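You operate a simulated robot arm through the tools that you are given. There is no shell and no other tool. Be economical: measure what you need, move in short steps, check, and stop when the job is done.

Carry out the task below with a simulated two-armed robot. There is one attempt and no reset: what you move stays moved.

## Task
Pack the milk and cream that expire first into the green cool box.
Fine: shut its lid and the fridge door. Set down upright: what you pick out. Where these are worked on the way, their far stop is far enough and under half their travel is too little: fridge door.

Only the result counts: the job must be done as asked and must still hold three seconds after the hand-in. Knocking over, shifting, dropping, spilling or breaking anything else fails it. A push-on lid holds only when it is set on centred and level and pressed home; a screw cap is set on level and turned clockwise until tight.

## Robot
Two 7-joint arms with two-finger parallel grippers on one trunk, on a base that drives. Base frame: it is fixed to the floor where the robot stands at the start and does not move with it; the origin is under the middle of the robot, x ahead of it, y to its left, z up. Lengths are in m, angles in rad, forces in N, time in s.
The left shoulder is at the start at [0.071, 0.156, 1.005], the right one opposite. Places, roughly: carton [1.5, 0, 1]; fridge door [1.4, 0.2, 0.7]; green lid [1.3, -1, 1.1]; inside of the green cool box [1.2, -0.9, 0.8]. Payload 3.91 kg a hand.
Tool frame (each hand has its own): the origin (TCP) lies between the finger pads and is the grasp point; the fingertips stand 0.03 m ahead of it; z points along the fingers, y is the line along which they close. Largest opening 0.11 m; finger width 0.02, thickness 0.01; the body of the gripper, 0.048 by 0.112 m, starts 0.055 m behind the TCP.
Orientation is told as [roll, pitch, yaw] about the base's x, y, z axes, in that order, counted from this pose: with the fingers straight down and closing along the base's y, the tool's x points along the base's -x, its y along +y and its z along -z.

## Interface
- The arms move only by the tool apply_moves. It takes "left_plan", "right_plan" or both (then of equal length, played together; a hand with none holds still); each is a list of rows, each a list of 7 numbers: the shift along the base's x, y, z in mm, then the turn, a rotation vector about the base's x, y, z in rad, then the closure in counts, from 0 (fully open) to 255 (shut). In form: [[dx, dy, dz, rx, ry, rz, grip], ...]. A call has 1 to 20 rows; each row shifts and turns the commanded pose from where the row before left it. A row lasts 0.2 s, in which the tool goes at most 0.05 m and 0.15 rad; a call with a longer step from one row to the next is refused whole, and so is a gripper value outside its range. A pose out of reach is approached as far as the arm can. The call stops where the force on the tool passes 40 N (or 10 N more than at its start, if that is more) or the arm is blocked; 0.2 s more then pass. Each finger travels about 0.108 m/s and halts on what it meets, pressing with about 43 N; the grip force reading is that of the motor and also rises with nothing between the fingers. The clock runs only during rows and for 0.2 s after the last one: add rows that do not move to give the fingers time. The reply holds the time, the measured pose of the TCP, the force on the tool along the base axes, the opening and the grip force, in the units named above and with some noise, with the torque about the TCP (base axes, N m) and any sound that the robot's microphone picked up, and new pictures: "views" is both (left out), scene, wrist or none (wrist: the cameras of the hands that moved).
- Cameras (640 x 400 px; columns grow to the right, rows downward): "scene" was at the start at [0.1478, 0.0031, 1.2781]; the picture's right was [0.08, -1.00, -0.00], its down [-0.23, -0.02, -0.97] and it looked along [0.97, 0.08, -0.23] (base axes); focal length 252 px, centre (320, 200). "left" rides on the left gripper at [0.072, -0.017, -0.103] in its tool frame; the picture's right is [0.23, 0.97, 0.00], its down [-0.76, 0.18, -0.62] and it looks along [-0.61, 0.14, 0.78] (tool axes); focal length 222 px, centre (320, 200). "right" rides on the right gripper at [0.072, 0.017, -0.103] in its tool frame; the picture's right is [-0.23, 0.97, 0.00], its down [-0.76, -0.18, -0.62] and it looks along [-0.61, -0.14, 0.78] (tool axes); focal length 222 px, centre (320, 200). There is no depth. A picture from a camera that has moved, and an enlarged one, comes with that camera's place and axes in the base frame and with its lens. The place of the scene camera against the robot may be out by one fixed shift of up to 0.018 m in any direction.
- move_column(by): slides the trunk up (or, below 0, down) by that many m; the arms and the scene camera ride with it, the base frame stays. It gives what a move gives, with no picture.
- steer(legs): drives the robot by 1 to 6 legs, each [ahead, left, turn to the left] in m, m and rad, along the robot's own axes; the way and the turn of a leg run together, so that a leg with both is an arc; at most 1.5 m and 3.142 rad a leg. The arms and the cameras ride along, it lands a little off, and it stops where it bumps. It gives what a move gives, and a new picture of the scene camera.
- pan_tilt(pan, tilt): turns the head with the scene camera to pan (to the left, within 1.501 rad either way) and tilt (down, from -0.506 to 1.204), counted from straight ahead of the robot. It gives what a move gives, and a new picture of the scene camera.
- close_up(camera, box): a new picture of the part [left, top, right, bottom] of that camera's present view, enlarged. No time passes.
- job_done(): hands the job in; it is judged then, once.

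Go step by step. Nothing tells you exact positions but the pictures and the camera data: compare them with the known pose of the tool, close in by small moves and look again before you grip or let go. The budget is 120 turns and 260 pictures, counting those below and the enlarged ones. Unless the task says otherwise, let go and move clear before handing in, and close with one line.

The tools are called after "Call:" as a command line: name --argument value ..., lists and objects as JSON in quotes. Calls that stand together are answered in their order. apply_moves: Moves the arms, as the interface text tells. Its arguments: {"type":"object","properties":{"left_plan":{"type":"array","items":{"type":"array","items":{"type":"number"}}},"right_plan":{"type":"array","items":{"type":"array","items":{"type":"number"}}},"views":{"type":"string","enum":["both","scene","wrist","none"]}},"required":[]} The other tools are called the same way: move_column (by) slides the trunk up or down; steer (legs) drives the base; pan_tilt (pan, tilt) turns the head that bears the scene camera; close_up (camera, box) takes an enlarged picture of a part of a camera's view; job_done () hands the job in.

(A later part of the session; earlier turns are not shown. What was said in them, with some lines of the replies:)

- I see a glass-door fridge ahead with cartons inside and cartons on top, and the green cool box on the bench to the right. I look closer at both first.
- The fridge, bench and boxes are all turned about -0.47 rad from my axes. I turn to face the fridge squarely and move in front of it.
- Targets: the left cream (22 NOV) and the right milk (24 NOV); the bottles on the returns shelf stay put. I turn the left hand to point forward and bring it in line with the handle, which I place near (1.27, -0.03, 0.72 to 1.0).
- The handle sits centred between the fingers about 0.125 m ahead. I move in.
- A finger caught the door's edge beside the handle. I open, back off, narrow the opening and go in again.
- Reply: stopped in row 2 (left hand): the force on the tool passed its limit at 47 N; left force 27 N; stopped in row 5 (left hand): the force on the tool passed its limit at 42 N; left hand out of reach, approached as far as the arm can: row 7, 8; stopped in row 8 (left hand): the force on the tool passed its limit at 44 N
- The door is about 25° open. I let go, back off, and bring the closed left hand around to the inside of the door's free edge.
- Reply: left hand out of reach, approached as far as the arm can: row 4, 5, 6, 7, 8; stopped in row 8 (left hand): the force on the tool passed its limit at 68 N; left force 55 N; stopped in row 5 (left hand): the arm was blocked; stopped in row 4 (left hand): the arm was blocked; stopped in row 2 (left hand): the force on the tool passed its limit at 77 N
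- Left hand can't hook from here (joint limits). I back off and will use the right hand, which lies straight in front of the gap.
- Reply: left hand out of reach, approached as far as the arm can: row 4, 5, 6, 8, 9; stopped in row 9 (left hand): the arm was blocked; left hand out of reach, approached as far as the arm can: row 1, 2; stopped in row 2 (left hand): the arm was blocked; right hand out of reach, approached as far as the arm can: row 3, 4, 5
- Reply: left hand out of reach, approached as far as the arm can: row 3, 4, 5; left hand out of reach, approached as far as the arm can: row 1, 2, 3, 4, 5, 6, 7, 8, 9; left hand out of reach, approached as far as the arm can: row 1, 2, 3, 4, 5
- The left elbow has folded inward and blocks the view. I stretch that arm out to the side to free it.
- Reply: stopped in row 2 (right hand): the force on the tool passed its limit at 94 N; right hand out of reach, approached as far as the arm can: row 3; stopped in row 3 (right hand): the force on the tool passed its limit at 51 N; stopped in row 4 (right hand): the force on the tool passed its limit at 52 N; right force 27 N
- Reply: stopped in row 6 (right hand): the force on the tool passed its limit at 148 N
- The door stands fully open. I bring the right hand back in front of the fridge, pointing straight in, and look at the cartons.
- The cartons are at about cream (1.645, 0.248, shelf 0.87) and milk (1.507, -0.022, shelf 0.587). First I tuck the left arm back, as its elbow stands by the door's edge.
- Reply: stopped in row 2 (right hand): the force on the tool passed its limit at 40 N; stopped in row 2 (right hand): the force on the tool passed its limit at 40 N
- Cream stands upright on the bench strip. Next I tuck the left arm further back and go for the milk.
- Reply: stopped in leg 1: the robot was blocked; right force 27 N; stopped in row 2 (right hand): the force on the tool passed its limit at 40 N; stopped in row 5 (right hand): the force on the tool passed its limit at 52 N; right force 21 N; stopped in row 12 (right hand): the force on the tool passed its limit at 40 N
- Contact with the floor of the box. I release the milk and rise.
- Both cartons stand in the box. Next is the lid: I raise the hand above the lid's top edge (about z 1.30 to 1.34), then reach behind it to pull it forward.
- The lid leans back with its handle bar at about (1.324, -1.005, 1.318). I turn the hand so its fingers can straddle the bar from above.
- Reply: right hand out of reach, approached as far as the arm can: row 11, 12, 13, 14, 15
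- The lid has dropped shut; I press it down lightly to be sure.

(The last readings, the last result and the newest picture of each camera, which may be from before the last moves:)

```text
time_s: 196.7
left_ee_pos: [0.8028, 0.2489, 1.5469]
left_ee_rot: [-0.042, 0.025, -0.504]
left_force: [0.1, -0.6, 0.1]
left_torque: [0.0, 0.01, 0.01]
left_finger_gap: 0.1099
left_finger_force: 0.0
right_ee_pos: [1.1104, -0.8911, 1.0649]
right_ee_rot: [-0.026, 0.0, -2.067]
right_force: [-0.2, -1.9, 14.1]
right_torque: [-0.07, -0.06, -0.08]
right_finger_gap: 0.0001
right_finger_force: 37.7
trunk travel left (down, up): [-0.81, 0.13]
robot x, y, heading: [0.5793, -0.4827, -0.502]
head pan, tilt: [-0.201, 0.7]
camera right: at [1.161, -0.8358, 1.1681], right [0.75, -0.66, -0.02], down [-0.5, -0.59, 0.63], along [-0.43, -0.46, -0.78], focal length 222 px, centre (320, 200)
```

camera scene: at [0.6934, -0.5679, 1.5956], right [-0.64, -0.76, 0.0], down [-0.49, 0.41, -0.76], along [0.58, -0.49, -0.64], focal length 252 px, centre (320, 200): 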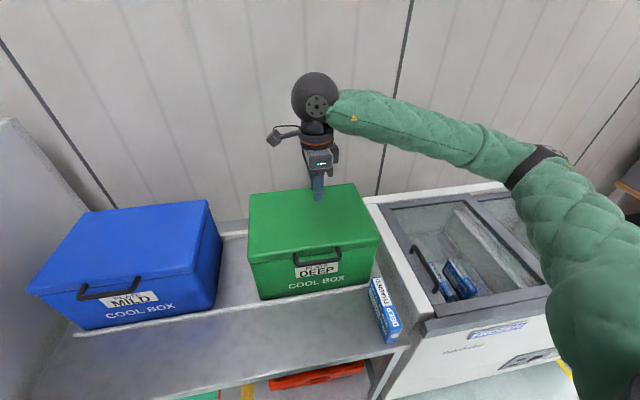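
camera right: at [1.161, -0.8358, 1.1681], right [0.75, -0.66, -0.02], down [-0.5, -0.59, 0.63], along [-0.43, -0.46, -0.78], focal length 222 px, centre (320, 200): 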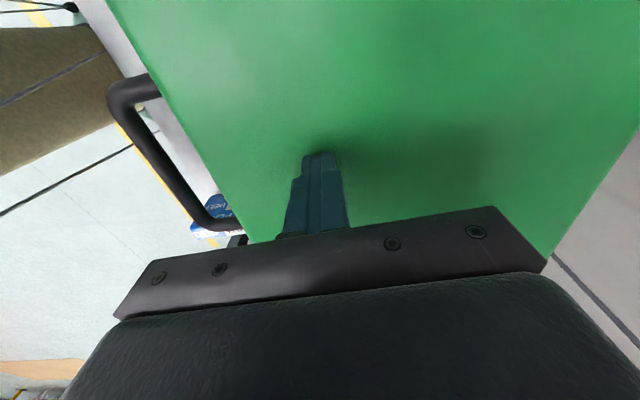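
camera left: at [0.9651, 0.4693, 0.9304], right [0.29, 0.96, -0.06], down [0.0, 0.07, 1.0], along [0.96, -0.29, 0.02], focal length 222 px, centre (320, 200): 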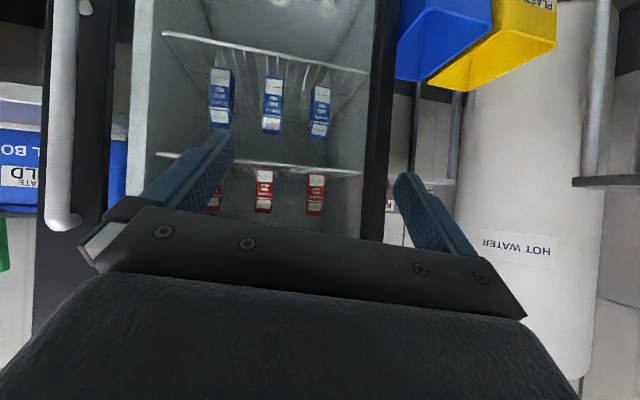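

The lid is firmly shut. I lift clear, back away and go to close the fridge door.

Call:
apply_moves --right_plan '[[0, 0, 35, 0, 0, 0, 255], [0, 0, 40, 0, 0, 0, 255], [0, 0, 40, 0, 0, 0, 255], [0, 0, 30, 0, 0, 0, 255]]' --views "none"

Call:
steer --legs '[[-0.75, 0, 0]]'

Call:
apply_moves --right_plan '[[-35, 19, 0, 0, 0, 0, 255], [-35, 19, 0, 0, 0, 0, 255], [-35, 19, 0, 0, 0, 0, 255], [-35, 19, 0, 0, 0, 0, 255], [-35, 19, 0, 0, 0, 0, 255], [-20, 10, 0, 0, 0, 0, 255]]' --views "none"

Call:
move_column --by -0.3

Call:
pan_tilt --pan 0.5 --tilt 0.4

```text
time_s: 197.7
left_ee_pos: [0.8036, 0.249, 1.5467]
left_ee_rot: [-0.043, 0.025, -0.505]
left_force: [-0.1, -0.2, 0.3]
left_torque: [0.02, -0.03, -0.01]
left_finger_gap: 0.1099
left_finger_force: 0.0
right_ee_pos: [1.1082, -0.8912, 1.2107]
right_ee_rot: [-0.029, -0.001, -2.065]
right_force: [-0.9, -1.1, 0.1]
right_torque: [0.0, 0.03, 0.0]
right_finger_gap: 0.0
right_finger_force: 38.0
trunk travel left (down, up): [-0.81, 0.13]
robot x, y, heading: [0.5791, -0.4854, -0.499]
head pan, tilt: [-0.201, 0.7]
```

```text
time_s: 201.8
left_ee_pos: [0.1356, 0.613, 1.546]
left_ee_rot: [-0.041, 0.027, -0.506]
left_force: [-0.1, 0.5, 0.4]
left_torque: [0.0, -0.05, 0.03]
left_finger_gap: 0.1098
left_finger_force: 0.1
right_ee_pos: [0.4397, -0.5248, 1.2107]
right_ee_rot: [-0.029, -0.002, -2.066]
right_force: [0.0, 0.4, 0.0]
right_torque: [0.0, 0.03, -0.01]
right_finger_gap: 0.0
right_finger_force: 37.6
trunk travel left (down, up): [-0.81, 0.13]
robot x, y, heading: [-0.091, -0.116, -0.498]
head pan, tilt: [-0.201, 0.7]
camera scene: at [0.0234, -0.2028, 1.5956], right [-0.64, -0.76, 0.0], down [-0.49, 0.42, -0.76], along [0.58, -0.49, -0.64], focal length 252 px, centre (320, 200)
```

scene: 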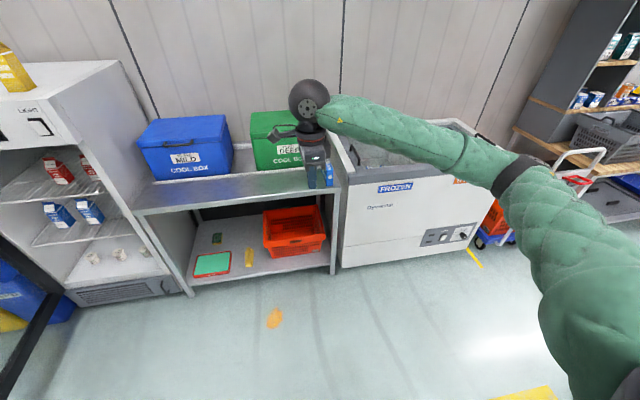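

```text
time_s: 203.2
left_ee_pos: [0.1343, 0.6133, 1.5458]
left_ee_rot: [-0.043, 0.026, -0.504]
left_force: [0.3, -0.9, 1.1]
left_torque: [0.01, 0.0, 0.03]
left_finger_gap: 0.11
left_finger_force: 0.0
right_ee_pos: [0.2412, -0.418, 1.2111]
right_ee_rot: [-0.027, -0.002, -2.067]
right_force: [0.1, -0.4, 0.3]
right_torque: [0.0, 0.0, 0.0]
right_finger_gap: 0.0
right_finger_force: 37.3
trunk travel left (down, up): [-0.81, 0.13]
robot x, y, heading: [-0.0927, -0.1196, -0.499]
head pan, tilt: [-0.201, 0.7]
```

```text
time_s: 206.2
left_ee_pos: [0.1337, 0.6126, 1.2462]
left_ee_rot: [-0.042, 0.026, -0.505]
left_force: [0.0, 0.6, -0.6]
left_torque: [-0.01, 0.03, 0.03]
left_finger_gap: 0.1101
left_finger_force: 0.1
right_ee_pos: [0.242, -0.4187, 0.9105]
right_ee_rot: [-0.028, -0.002, -2.065]
right_force: [-0.1, -0.6, -0.6]
right_torque: [-0.01, -0.01, 0.0]
right_finger_gap: 0.0
right_finger_force: 37.6
trunk travel left (down, up): [-0.51, 0.43]
robot x, y, heading: [-0.0917, -0.1171, -0.499]
head pan, tilt: [-0.201, 0.7]
```

```text
time_s: 207.3
left_ee_pos: [0.1344, 0.6136, 1.2456]
left_ee_rot: [-0.041, 0.025, -0.504]
left_force: [-0.5, -0.1, -0.3]
left_torque: [0.02, -0.01, 0.01]
left_finger_gap: 0.1103
left_finger_force: 0.1
right_ee_pos: [0.2407, -0.4176, 0.9117]
right_ee_rot: [-0.028, -0.003, -2.066]
right_force: [-0.3, 0.2, -0.7]
right_torque: [0.02, -0.01, -0.02]
right_finger_gap: 0.0001
right_finger_force: 37.7
trunk travel left (down, up): [-0.51, 0.43]
robot x, y, heading: [-0.09, -0.1184, -0.505]
head pan, tilt: [0.499, 0.4]
camera scene: at [0.0507, -0.148, 1.3224], right [0.0, -1.0, 0.0], down [-0.39, 0.0, -0.92], along [0.92, 0.0, -0.39], focal length 252 px, centre (320, 200)
```

scene: 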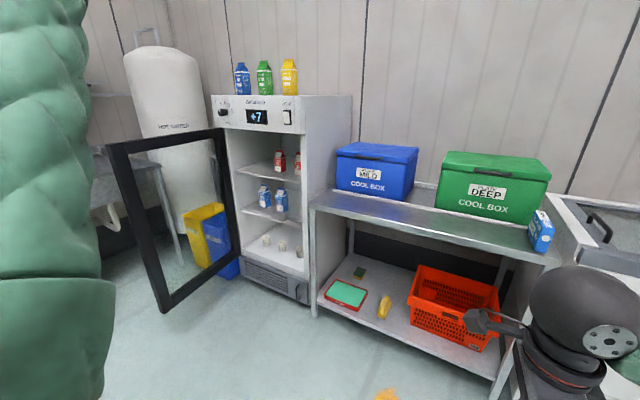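

Call:
steer --legs '[[0, 1.24, 0]]'

Call:
pan_tilt --pan 0.0 --tilt 0.5

```text
time_s: 213.6
left_ee_pos: [0.7374, 1.6929, 1.2473]
left_ee_rot: [-0.043, 0.026, -0.512]
left_force: [0.4, 0.2, -0.4]
left_torque: [-0.01, -0.03, -0.02]
left_finger_gap: 0.1099
left_finger_force: 0.1
right_ee_pos: [0.8363, 0.6601, 0.9116]
right_ee_rot: [-0.028, -0.002, -2.077]
right_force: [-0.8, 0.3, 1.0]
right_torque: [0.05, 0.04, -0.01]
right_finger_gap: 0.0002
right_finger_force: 38.0
trunk travel left (down, up): [-0.51, 0.43]
robot x, y, heading: [0.5101, 0.9622, -0.513]
head pan, tilt: [0.499, 0.4]
camera scene: at [0.6474, 0.933, 1.3225], right [-0.01, -1.0, 0.0], down [-0.39, 0.0, -0.92], along [0.92, -0.01, -0.39], focal length 252 px, centre (320, 200)
```

scene: 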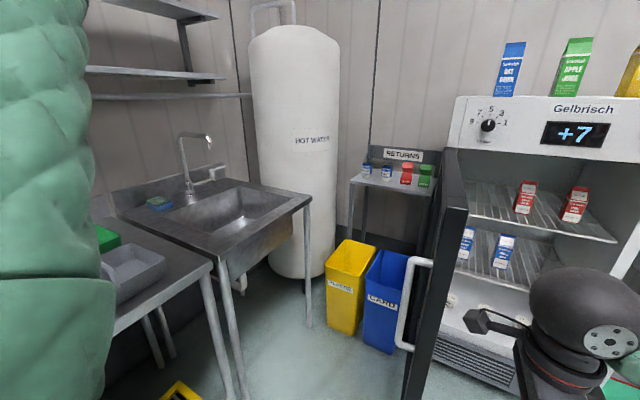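

```text
time_s: 214.5
left_ee_pos: [0.7377, 1.6935, 1.246]
left_ee_rot: [-0.042, 0.025, -0.513]
left_force: [-0.7, -0.1, -0.4]
left_torque: [0.01, -0.01, 0.01]
left_finger_gap: 0.11
left_finger_force: 0.1
right_ee_pos: [0.8355, 0.6596, 0.9114]
right_ee_rot: [-0.028, -0.004, -2.077]
right_force: [-0.3, 1.0, 0.3]
right_torque: [-0.03, -0.01, 0.02]
right_finger_gap: 0.0
right_finger_force: 37.5
trunk travel left (down, up): [-0.51, 0.43]
robot x, y, heading: [0.5069, 0.9643, -0.508]
head pan, tilt: [0.0, 0.499]
camera scene: at [0.6341, 0.8894, 1.3133], right [-0.49, -0.87, 0.0], down [-0.42, 0.23, -0.88], along [0.77, -0.43, -0.48], focal length 252 px, centre (320, 200)
```

scene: 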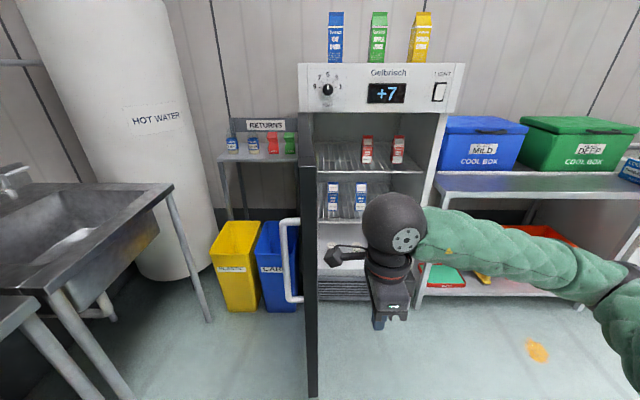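

Call:
apply_moves --right_plan '[[17.9, 33.5, 0, 0, 0, 0, 255], [17.9, 33.5, 0, 0, 0, 0, 255], [17.9, 33.5, 0, 0, 0, 0, 255], [17.9, 33.5, 0, 0, 0, 0, 255], [17.9, 33.5, 0, 0, 0, 0, 255], [17.9, 33.5, 0, 0, 0, 0, 255], [17.9, 33.5, 0, 0, 0, 0, 255], [17.9, 33.5, 0, 0, 0, 0, 255], [17.9, 33.5, 0, 0, 0, 0, 255], [35, -19, 0, 0, 0, 0, 255], [35, -19, 0, 0, 0, 0, 255], [35, -19, 0, 0, 0, 0, 255], [35, -19, 0, 0, 0, 0, 255], [35, -19, 0, 0, 0, 0, 255], [35, -19, 0, 0, 0, 0, 255], [35, -19, 0, 0, 0, 0, 255], [35, -19, 0, 0, 0, 0, 255]]'

```text
time_s: 218.1
left_ee_pos: [0.884, 1.7168, 1.2849]
left_ee_rot: [-0.147, 0.282, -0.748]
left_force: [1.2, 0.3, 0.2]
left_torque: [0.03, 0.0, -0.01]
left_finger_gap: 0.1101
left_finger_force: 0.1
right_ee_pos: [1.3349, 0.6729, 0.9584]
right_ee_rot: [0.042, 0.007, -2.316]
right_force: [-0.1, 0.0, -2.1]
right_torque: [0.08, 0.04, 0.03]
right_finger_gap: 0.0
right_finger_force: 37.8
trunk travel left (down, up): [-0.51, 0.43]
robot x, y, heading: [0.5501, 1.0077, -0.641]
head pan, tilt: [0.0, 0.499]
stopped in row 17 (left hand): the arm was blocked; the commanded pose is now the measured one
camera scene: at [0.8392, 0.7901, 1.2989], right [-0.6, -0.8, 0.0], down [-0.49, 0.37, -0.79], along [0.63, -0.47, -0.62], focal length 252 px, centre (320, 200)
camera right: at [1.3934, 0.7173, 1.063], right [0.56, -0.83, 0.04], down [-0.67, -0.43, 0.61], along [-0.49, -0.37, -0.79], focal length 222 px, centre (320, 200)
```

scene: 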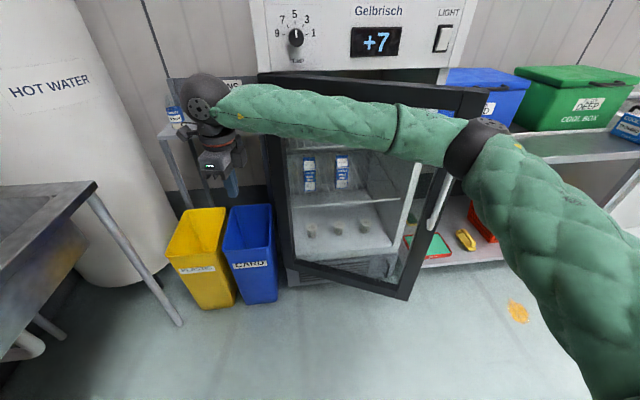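
right: 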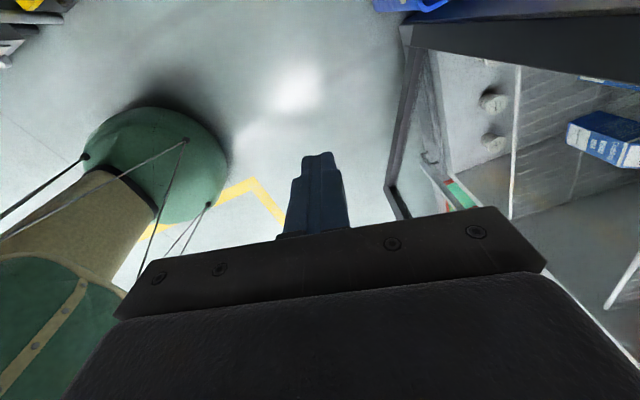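

Call:
apply_moves --right_plan '[[0, 0, 0, 0, 0, 0, 255]]' --views "scene"

```text
time_s: 218.5
left_ee_pos: [0.8451, 1.8222, 1.2601]
left_ee_rot: [-0.224, 0.29, -0.878]
left_force: [0.7, -0.2, 1.0]
left_torque: [0.04, 0.07, -0.01]
left_finger_gap: 0.1102
left_finger_force: 0.0
right_ee_pos: [1.2347, 0.7129, 1.0822]
right_ee_rot: [0.227, 0.017, -2.375]
right_force: [1.7, 0.8, -2.7]
right_torque: [-0.13, 0.15, -0.04]
right_finger_gap: 0.0001
right_finger_force: 37.6
trunk travel left (down, up): [-0.51, 0.43]
robot x, y, heading: [0.5646, 1.0207, -0.695]
head pan, tilt: [0.0, 0.499]
stopped in row 1 (left hand): the arm was blocked; the commanded pose is now the measured one
camera scene: at [0.7952, 0.8317, 1.3068], right [-0.64, -0.77, 0.0], down [-0.45, 0.37, -0.82], along [0.63, -0.52, -0.58], focal length 252 px, centre (320, 200)
```

scene: 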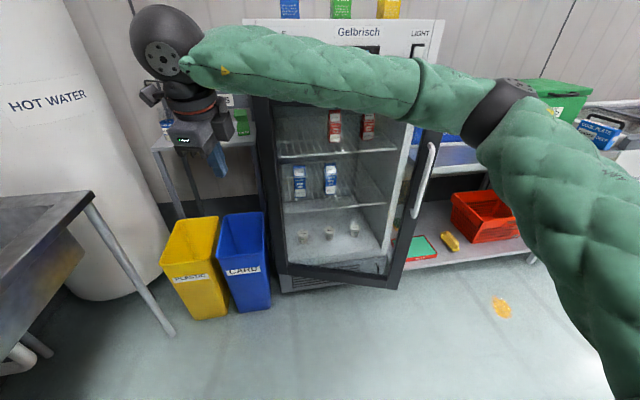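

Call:
pan_tilt --pan 0.05 --tilt 0.5

```text
time_s: 219.1
left_ee_pos: [0.6845, 1.8712, 1.2155]
left_ee_rot: [-0.127, 0.119, -0.681]
left_force: [-13.7, 0.1, 4.4]
left_torque: [0.01, -1.2, 0.07]
left_finger_gap: 0.11
left_finger_force: 0.2
right_ee_pos: [1.2368, 0.8381, 1.049]
right_ee_rot: [0.199, 0.025, -2.251]
right_force: [4.8, 5.3, 1.5]
right_torque: [-0.39, 0.38, -0.09]
right_finger_gap: 0.0001
right_finger_force: 37.6
trunk travel left (down, up): [-0.51, 0.43]
robot x, y, heading: [0.5598, 1.0392, -0.576]
head pan, tilt: [0.051, 0.499]
camera scene: at [0.6783, 0.9642, 1.3154], right [-0.5, -0.86, 0.0], down [-0.41, 0.24, -0.88], along [0.76, -0.44, -0.47], focal length 252 px, centre (320, 200)
```

scene: 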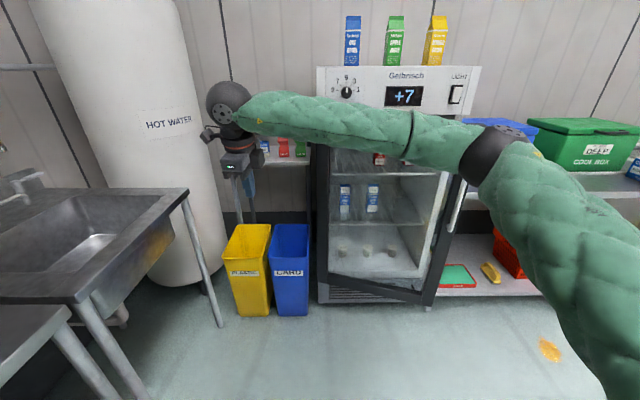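

Call:
pan_tilt --pan 0.0 --tilt 0.5

```text
time_s: 219.7
left_ee_pos: [0.8165, 1.8867, 1.1865]
left_ee_rot: [-0.153, 0.091, -0.852]
left_force: [-2.8, 1.3, -2.6]
left_torque: [-0.2, -0.2, 0.01]
left_finger_gap: 0.11
left_finger_force: 0.0
right_ee_pos: [1.1893, 0.7729, 1.0712]
right_ee_rot: [0.234, 0.006, -2.41]
right_force: [2.9, 4.1, 1.1]
right_torque: [-0.33, 0.26, -0.11]
right_finger_gap: 0.0001
right_finger_force: 37.7
trunk travel left (down, up): [-0.51, 0.43]
robot x, y, heading: [0.5651, 1.0428, -0.744]
head pan, tilt: [0.0, 0.499]
camera scene: at [0.6822, 0.9707, 1.3163], right [-0.68, -0.74, 0.02], down [-0.36, 0.3, -0.88], along [0.64, -0.6, -0.47], focal length 252 px, centre (320, 200)
```

scene: 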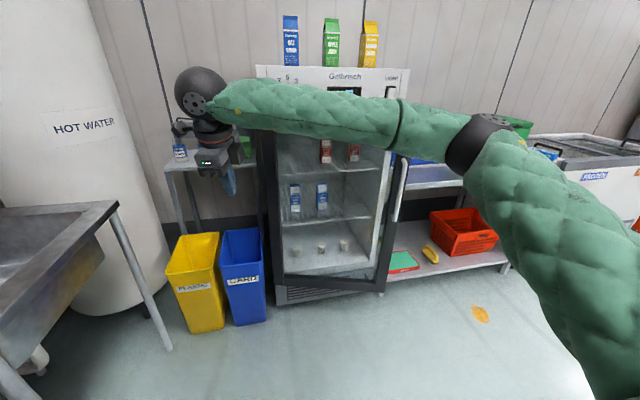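

Call:
pan_tilt --pan 0.05 --tilt 0.5

Call:
pan_tilt --pan 0.4 --tilt 0.5

```text
time_s: 220.4
left_ee_pos: [0.7478, 1.8512, 1.1999]
left_ee_rot: [-0.15, 0.118, -0.759]
left_force: [1.6, 1.9, -1.0]
left_torque: [-0.18, 0.2, 0.04]
left_finger_gap: 0.1099
left_finger_force: 0.1
right_ee_pos: [1.221, 0.7785, 1.0512]
right_ee_rot: [0.209, 0.007, -2.32]
right_force: [0.5, 0.8, -1.1]
right_torque: [-0.08, 0.12, -0.01]
right_finger_gap: 0.0001
right_finger_force: 37.3
trunk travel left (down, up): [-0.51, 0.43]
robot x, y, heading: [0.5563, 1.0103, -0.644]
head pan, tilt: [0.051, 0.499]
camera scene: at [0.6924, 0.9334, 1.3123], right [-0.56, -0.83, 0.02], down [-0.41, 0.26, -0.88], along [0.72, -0.5, -0.48], focal length 252 px, centre (320, 200)
```

scene: 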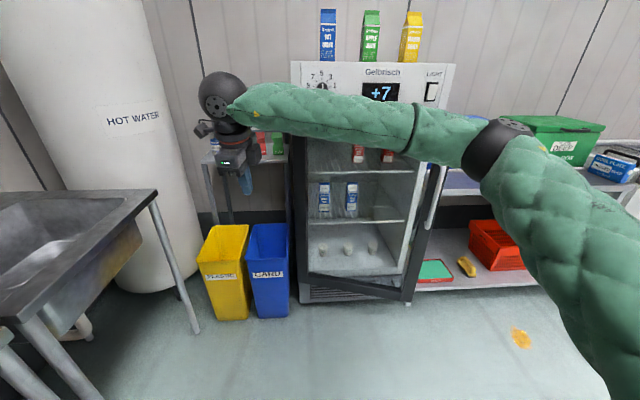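

```text
time_s: 221.2
left_ee_pos: [0.736, 1.8389, 1.2143]
left_ee_rot: [-0.129, 0.119, -0.766]
left_force: [0.4, 0.1, 0.1]
left_torque: [0.04, 0.0, -0.02]
left_finger_gap: 0.1099
left_finger_force: 0.1
right_ee_pos: [1.2, 0.7613, 1.0592]
right_ee_rot: [0.208, 0.026, -2.334]
right_force: [-0.1, -0.6, -0.3]
right_torque: [0.03, -0.03, -0.01]
right_finger_gap: 0.0
right_finger_force: 37.6
trunk travel left (down, up): [-0.51, 0.43]
robot x, y, heading: [0.5514, 1.0158, -0.662]
head pan, tilt: [0.4, 0.499]
camera scene: at [0.6836, 0.9506, 1.3132], right [-0.26, -0.97, 0.0], down [-0.46, 0.13, -0.88], along [0.85, -0.23, -0.48], focal length 252 px, centre (320, 200)
```

scene: 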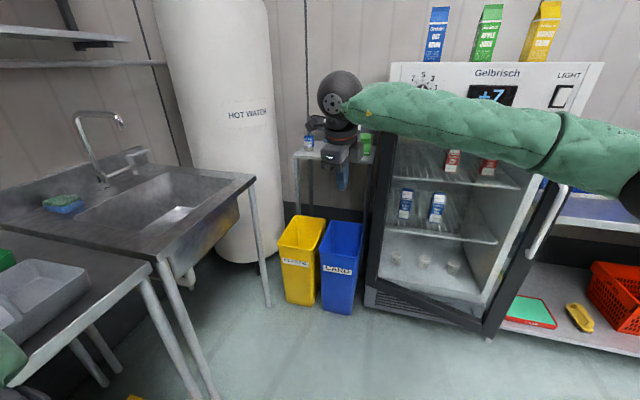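

The robot rocked from forearm contact but has settled, and the door is now only about 30° open. I draw the right hand back gently, square the robot up and then push the door shut from the front.

Call:
apply_moves --right_plan '[[-18, -9, -5, 0.048, 0.05, 0, 255], [-28, -14, -10, 0.048, 0.05, 0, 255], [-30, -15, -15, 0.048, 0.05, 0, 255], [-30, -15, -15, 0, 0, 0, 255], [-30, -15, -15, 0, 0, 0, 255], [-30, -15, -15, 0, 0, 0, 255], [-30, -15, -15, 0, 0, 0, 255], [-30, -15, -15, 0, 0, 0, 255], [-30, -15, -15, 0, 0, 0, 255], [-30, -15, -15, 0, 0, 0, 255], [0, 0, 0, 0, 0, 0, 255]]' --views "scene"

```text
time_s: 223.6
left_ee_pos: [0.7366, 1.8426, 1.2106]
left_ee_rot: [-0.129, 0.116, -0.765]
left_force: [0.2, 0.3, -0.4]
left_torque: [0.0, -0.02, -0.03]
left_finger_gap: 0.1101
left_finger_force: 0.0
right_ee_pos: [0.9149, 0.6212, 0.9253]
right_ee_rot: [0.002, 0.026, -2.336]
right_force: [0.5, -0.5, 0.0]
right_torque: [0.0, 0.02, 0.03]
right_finger_gap: 0.0
right_finger_force: 37.4
trunk travel left (down, up): [-0.51, 0.43]
robot x, y, heading: [0.5548, 1.0128, -0.659]
head pan, tilt: [0.4, 0.499]
camera scene: at [0.6856, 0.954, 1.3133], right [-0.26, -0.97, 0.0], down [-0.46, 0.12, -0.88], along [0.85, -0.22, -0.48], focal length 252 px, centre (320, 200)
```

scene: 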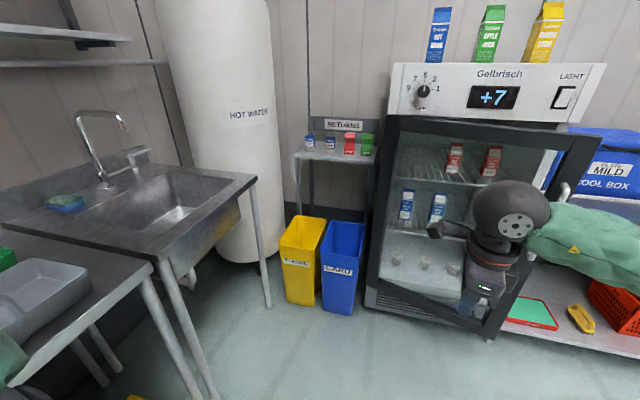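

Call:
steer --legs '[[0, -0.4, 0], [0, 0, 0.165]]'

Call:
pan_tilt --pan 0.0 --tilt 0.45

```text
time_s: 226.8
left_ee_pos: [0.3491, 1.5444, 1.2118]
left_ee_rot: [-0.13, 0.114, -0.595]
left_force: [-0.4, 0.1, -0.4]
left_torque: [-0.03, 0.0, 0.0]
left_finger_gap: 0.1101
left_finger_force: 0.2
right_ee_pos: [0.7312, 0.3729, 0.9257]
right_ee_rot: [0.001, 0.025, -2.168]
right_force: [-0.5, -0.2, 0.9]
right_torque: [-0.01, -0.02, 0.01]
right_finger_gap: 0.0
right_finger_force: 38.0
trunk travel left (down, up): [-0.51, 0.43]
robot x, y, heading: [0.3078, 0.6969, -0.483]
head pan, tilt: [0.4, 0.499]
camera scene: at [0.4478, 0.6598, 1.3134], right [-0.09, -1.0, 0.0], down [-0.48, 0.04, -0.88], along [0.87, -0.08, -0.48], focal length 252 px, centre (320, 200)
```

scene: 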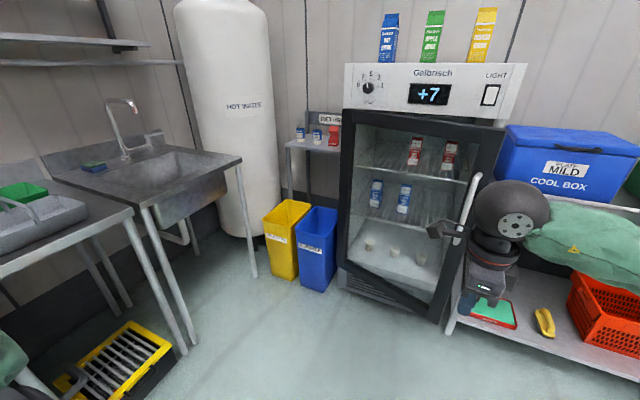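

```text
time_s: 227.6
left_ee_pos: [0.3506, 1.5441, 1.2122]
left_ee_rot: [-0.13, 0.116, -0.596]
left_force: [-1.1, 0.2, 0.1]
left_torque: [0.03, 0.02, -0.03]
left_finger_gap: 0.1101
left_finger_force: 0.1
right_ee_pos: [0.7309, 0.3719, 0.9258]
right_ee_rot: [0.001, 0.023, -2.167]
right_force: [0.5, -1.0, 0.3]
right_torque: [0.01, 0.01, 0.01]
right_finger_gap: 0.0001
right_finger_force: 37.5
trunk travel left (down, up): [-0.51, 0.43]
robot x, y, heading: [0.3074, 0.6963, -0.487]
head pan, tilt: [0.0, 0.45]
camera scene: at [0.4384, 0.6242, 1.3178], right [-0.47, -0.88, 0.0], down [-0.38, 0.2, -0.9], along [0.79, -0.42, -0.44], focal length 252 px, centre (320, 200)
```

scene: 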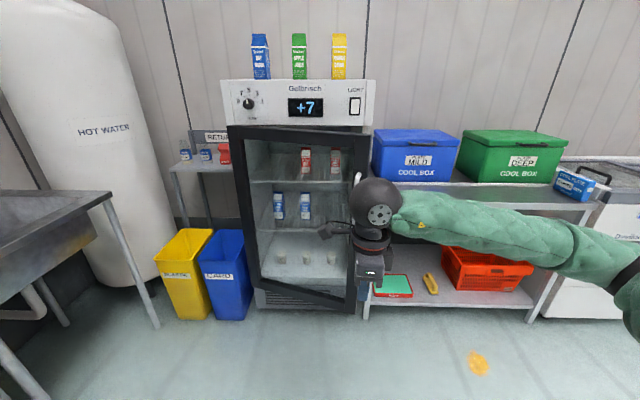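

Call:
steer --legs '[[0.3, -0.05, 0]]'

```text
time_s: 229.7
left_ee_pos: [0.5904, 1.3588, 1.2125]
left_ee_rot: [-0.131, 0.118, -0.595]
left_force: [0.0, -0.7, 0.2]
left_torque: [-0.02, 0.04, 0.03]
left_finger_gap: 0.1099
left_finger_force: 0.0
right_ee_pos: [0.9705, 0.1866, 0.926]
right_ee_rot: [0.002, 0.024, -2.169]
right_force: [-0.3, -0.7, 0.1]
right_torque: [0.04, -0.03, 0.01]
right_finger_gap: 0.0
right_finger_force: 37.9
trunk travel left (down, up): [-0.51, 0.43]
robot x, y, heading: [0.5475, 0.5123, -0.491]
head pan, tilt: [0.0, 0.45]
camera scene: at [0.6783, 0.4387, 1.3176], right [-0.47, -0.88, 0.0], down [-0.39, 0.2, -0.9], along [0.79, -0.42, -0.44], focal length 252 px, centre (320, 200)
```

scene: 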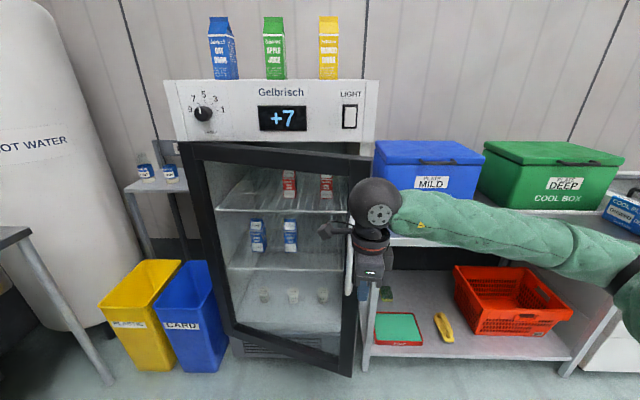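

Call:
apply_moves --right_plan '[[16.6, -11.2, 0, 0, 0, 0, 255], [16.6, -11.2, 0, 0, 0, 0, 255], [16.6, -11.2, 0, 0, 0, 0, 255], [16.6, -11.2, 0, 0, 0, 0, 255], [16.6, -11.2, 0, 0, 0, 0, 255], [16.6, -11.2, 0, 0, 0, 0, 255], [16.6, -11.2, 0, 0, 0, 0, 255], [16.6, -11.2, 0, 0, 0, 0, 255], [16.6, -11.2, 0, 0, 0, 0, 255], [16.6, -11.2, 0, 0, 0, 0, 255], [16.6, -11.2, 0, 0, 0, 0, 255], [0, 0, 0, 0, 0, 0, 255]]' --views "scene"

```text
time_s: 232.3
left_ee_pos: [0.5888, 1.3588, 1.212]
left_ee_rot: [-0.131, 0.116, -0.594]
left_force: [0.0, 0.2, -0.1]
left_torque: [-0.01, 0.01, 0.01]
left_finger_gap: 0.11
left_finger_force: 0.0
right_ee_pos: [1.1523, 0.0635, 0.9263]
right_ee_rot: [0.002, 0.023, -2.167]
right_force: [0.0, 0.7, 0.7]
right_torque: [0.0, 0.03, 0.0]
right_finger_gap: 0.0
right_finger_force: 37.5
trunk travel left (down, up): [-0.51, 0.43]
robot x, y, heading: [0.5472, 0.5095, -0.495]
head pan, tilt: [0.0, 0.45]
camera scene: at [0.6771, 0.4394, 1.3178], right [-0.47, -0.88, 0.0], down [-0.38, 0.2, -0.9], along [0.79, -0.42, -0.44], focal length 252 px, centre (320, 200)
```

scene: 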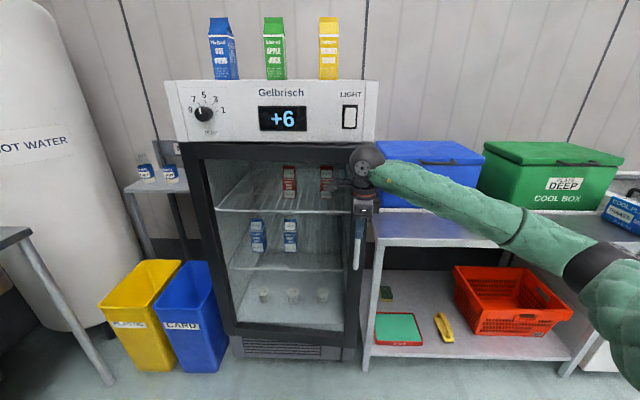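

Call:
apply_moves --right_plan '[[15, -9, 0, 0, 0, 0, 255], [15, -9, 0, 0, 0, 0, 255], [13, -7, 0, 0, 0, 0, 255], [10, -5.3, 0, 0, 0, 0, 255], [10, -5.3, 0, 0, 0, 0, 255], [10, -5.3, 0, 0, 0, 0, 255], [10, -5.3, 0, 0, 0, 0, 255], [7, -3.7, 0, 0, 0, 0, 255], [7, -3.7, 0, 0, 0, 0, 255], [7, -3.7, 0, 0, 0, 0, 255], [7, -3.7, 0, 0, 0, 0, 255], [7, -3.7, 0, 0, 0, 0, 255]]' --views "scene"

```text
time_s: 233.5
left_ee_pos: [0.5861, 1.3611, 1.212]
left_ee_rot: [-0.131, 0.113, -0.597]
left_force: [-0.3, -0.1, 0.0]
left_torque: [0.02, 0.02, 0.01]
left_finger_gap: 0.1101
left_finger_force: 0.0
right_ee_pos: [1.2115, 0.0338, 0.9313]
right_ee_rot: [0.004, 0.028, -2.163]
right_force: [-21.8, 13.1, 17.8]
right_torque: [-1.53, -1.77, -0.32]
right_finger_gap: 0.0002
right_finger_force: 37.6
trunk travel left (down, up): [-0.51, 0.43]
robot x, y, heading: [0.5462, 0.5093, -0.49]
head pan, tilt: [0.0, 0.45]
stopped in row 6 (right hand): the force on the tool passed its limit at 50 N (the readings are from after the stop); the commanded pose is now the measured one
camera scene: at [0.6742, 0.4409, 1.3186], right [-0.47, -0.88, 0.0], down [-0.38, 0.2, -0.9], along [0.79, -0.42, -0.43], focal length 252 px, centre (320, 200)
```

scene: 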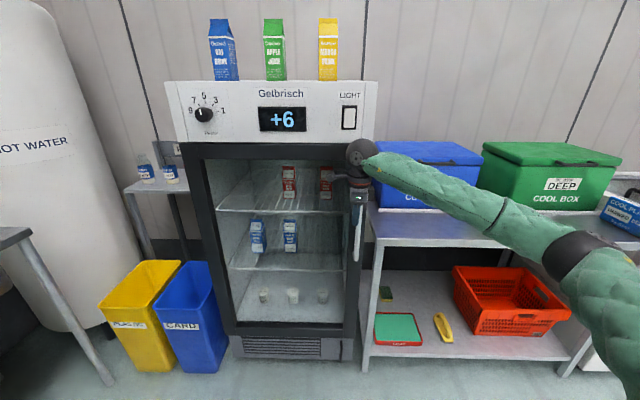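

Call:
apply_moves --right_plan '[[-10, 5.3, 0, 0, 0, 0, 255], [-25, 13, 0, 0, 0, 0, 255], [-30, 16, 0, 0, 0, 0, 255], [-30, 16, 0, 0, 0, 0, 255], [-30, 0, 0, 0, 0, 0, 255], [-30, 0, 0, 0, 0, 0, 255], [0, 0, 0, 0, 0, 0, 255]]' --views "none"

Call:
steer --legs '[[-0.4, 0, 0]]'

Call:
close_up --camera "scene" --box '[220, 100, 400, 330]'

```text
time_s: 235.1
left_ee_pos: [0.5896, 1.3594, 1.2118]
left_ee_rot: [-0.131, 0.118, -0.597]
left_force: [-0.3, -0.5, 0.3]
left_torque: [0.01, 0.0, -0.01]
left_finger_gap: 0.11
left_finger_force: 0.1
right_ee_pos: [1.0587, 0.0811, 0.9274]
right_ee_rot: [0.001, 0.026, -2.165]
right_force: [-0.2, 0.0, 0.5]
right_torque: [0.05, 0.01, -0.03]
right_finger_gap: 0.0
right_finger_force: 37.8
trunk travel left (down, up): [-0.51, 0.43]
robot x, y, heading: [0.5445, 0.5129, -0.489]
head pan, tilt: [0.0, 0.45]
```

```text
time_s: 237.6
left_ee_pos: [0.2367, 1.5491, 1.2119]
left_ee_rot: [-0.132, 0.117, -0.598]
left_force: [-0.4, 0.2, 0.4]
left_torque: [-0.01, -0.03, -0.03]
left_finger_gap: 0.1097
left_finger_force: 0.0
right_ee_pos: [0.7035, 0.2688, 0.93]
right_ee_rot: [0.004, 0.026, -2.168]
right_force: [-0.3, 0.4, -0.3]
right_torque: [0.0, -0.01, 0.0]
right_finger_gap: 0.0001
right_finger_force: 38.0
trunk travel left (down, up): [-0.51, 0.43]
robot x, y, heading: [0.1926, 0.699, -0.496]
head pan, tilt: [0.0, 0.45]
camera scene: at [0.3225, 0.6284, 1.3179], right [-0.47, -0.88, 0.0], down [-0.38, 0.21, -0.9], along [0.79, -0.43, -0.43], focal length 252 px, centre (320, 200)
```

scene: 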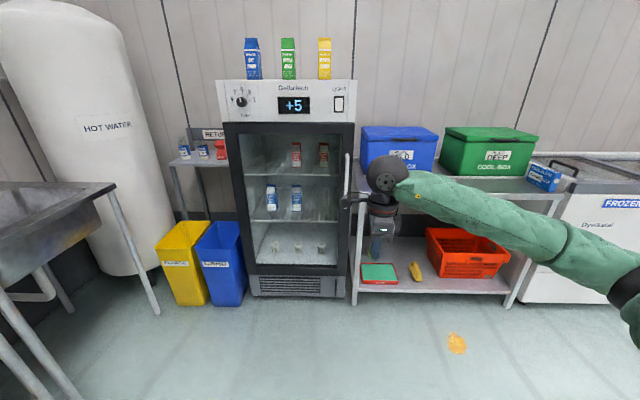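

```text
1.74 times, centred on (310, 215) of scene
camera zoom: at [0.3225, 0.6284, 1.3179], right [-0.47, -0.88, 0.0], down [-0.38, 0.21, -0.9], along [0.79, -0.43, -0.43], focal length 439 px, centre (337, 174)
```

zoom: 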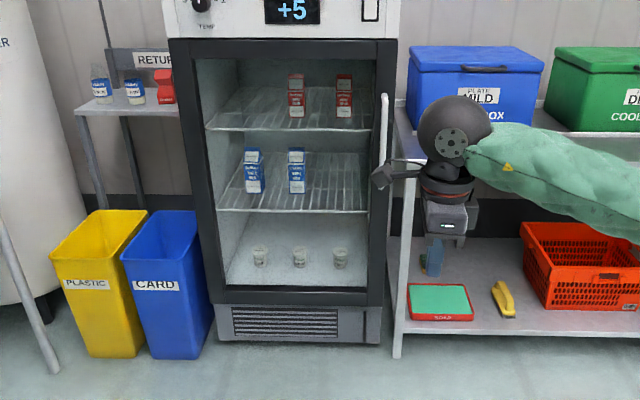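

The fridge door is shut (the display is back to +5). The cool box lid is closed over the 24 NOV milk and the 22 NOV cream, and nothing else has moved. Handing in.

Call:
job_done

```text
The job is handed in.
```

I packed the 24 NOV milk and the 22 NOV cream upright in the green cool box, then shut its lid and the fridge door, and handed the job in. While closing the fridge door the robot rocked when its forearm met the door; the pictures afterwards showed nothing knocked over or moved.
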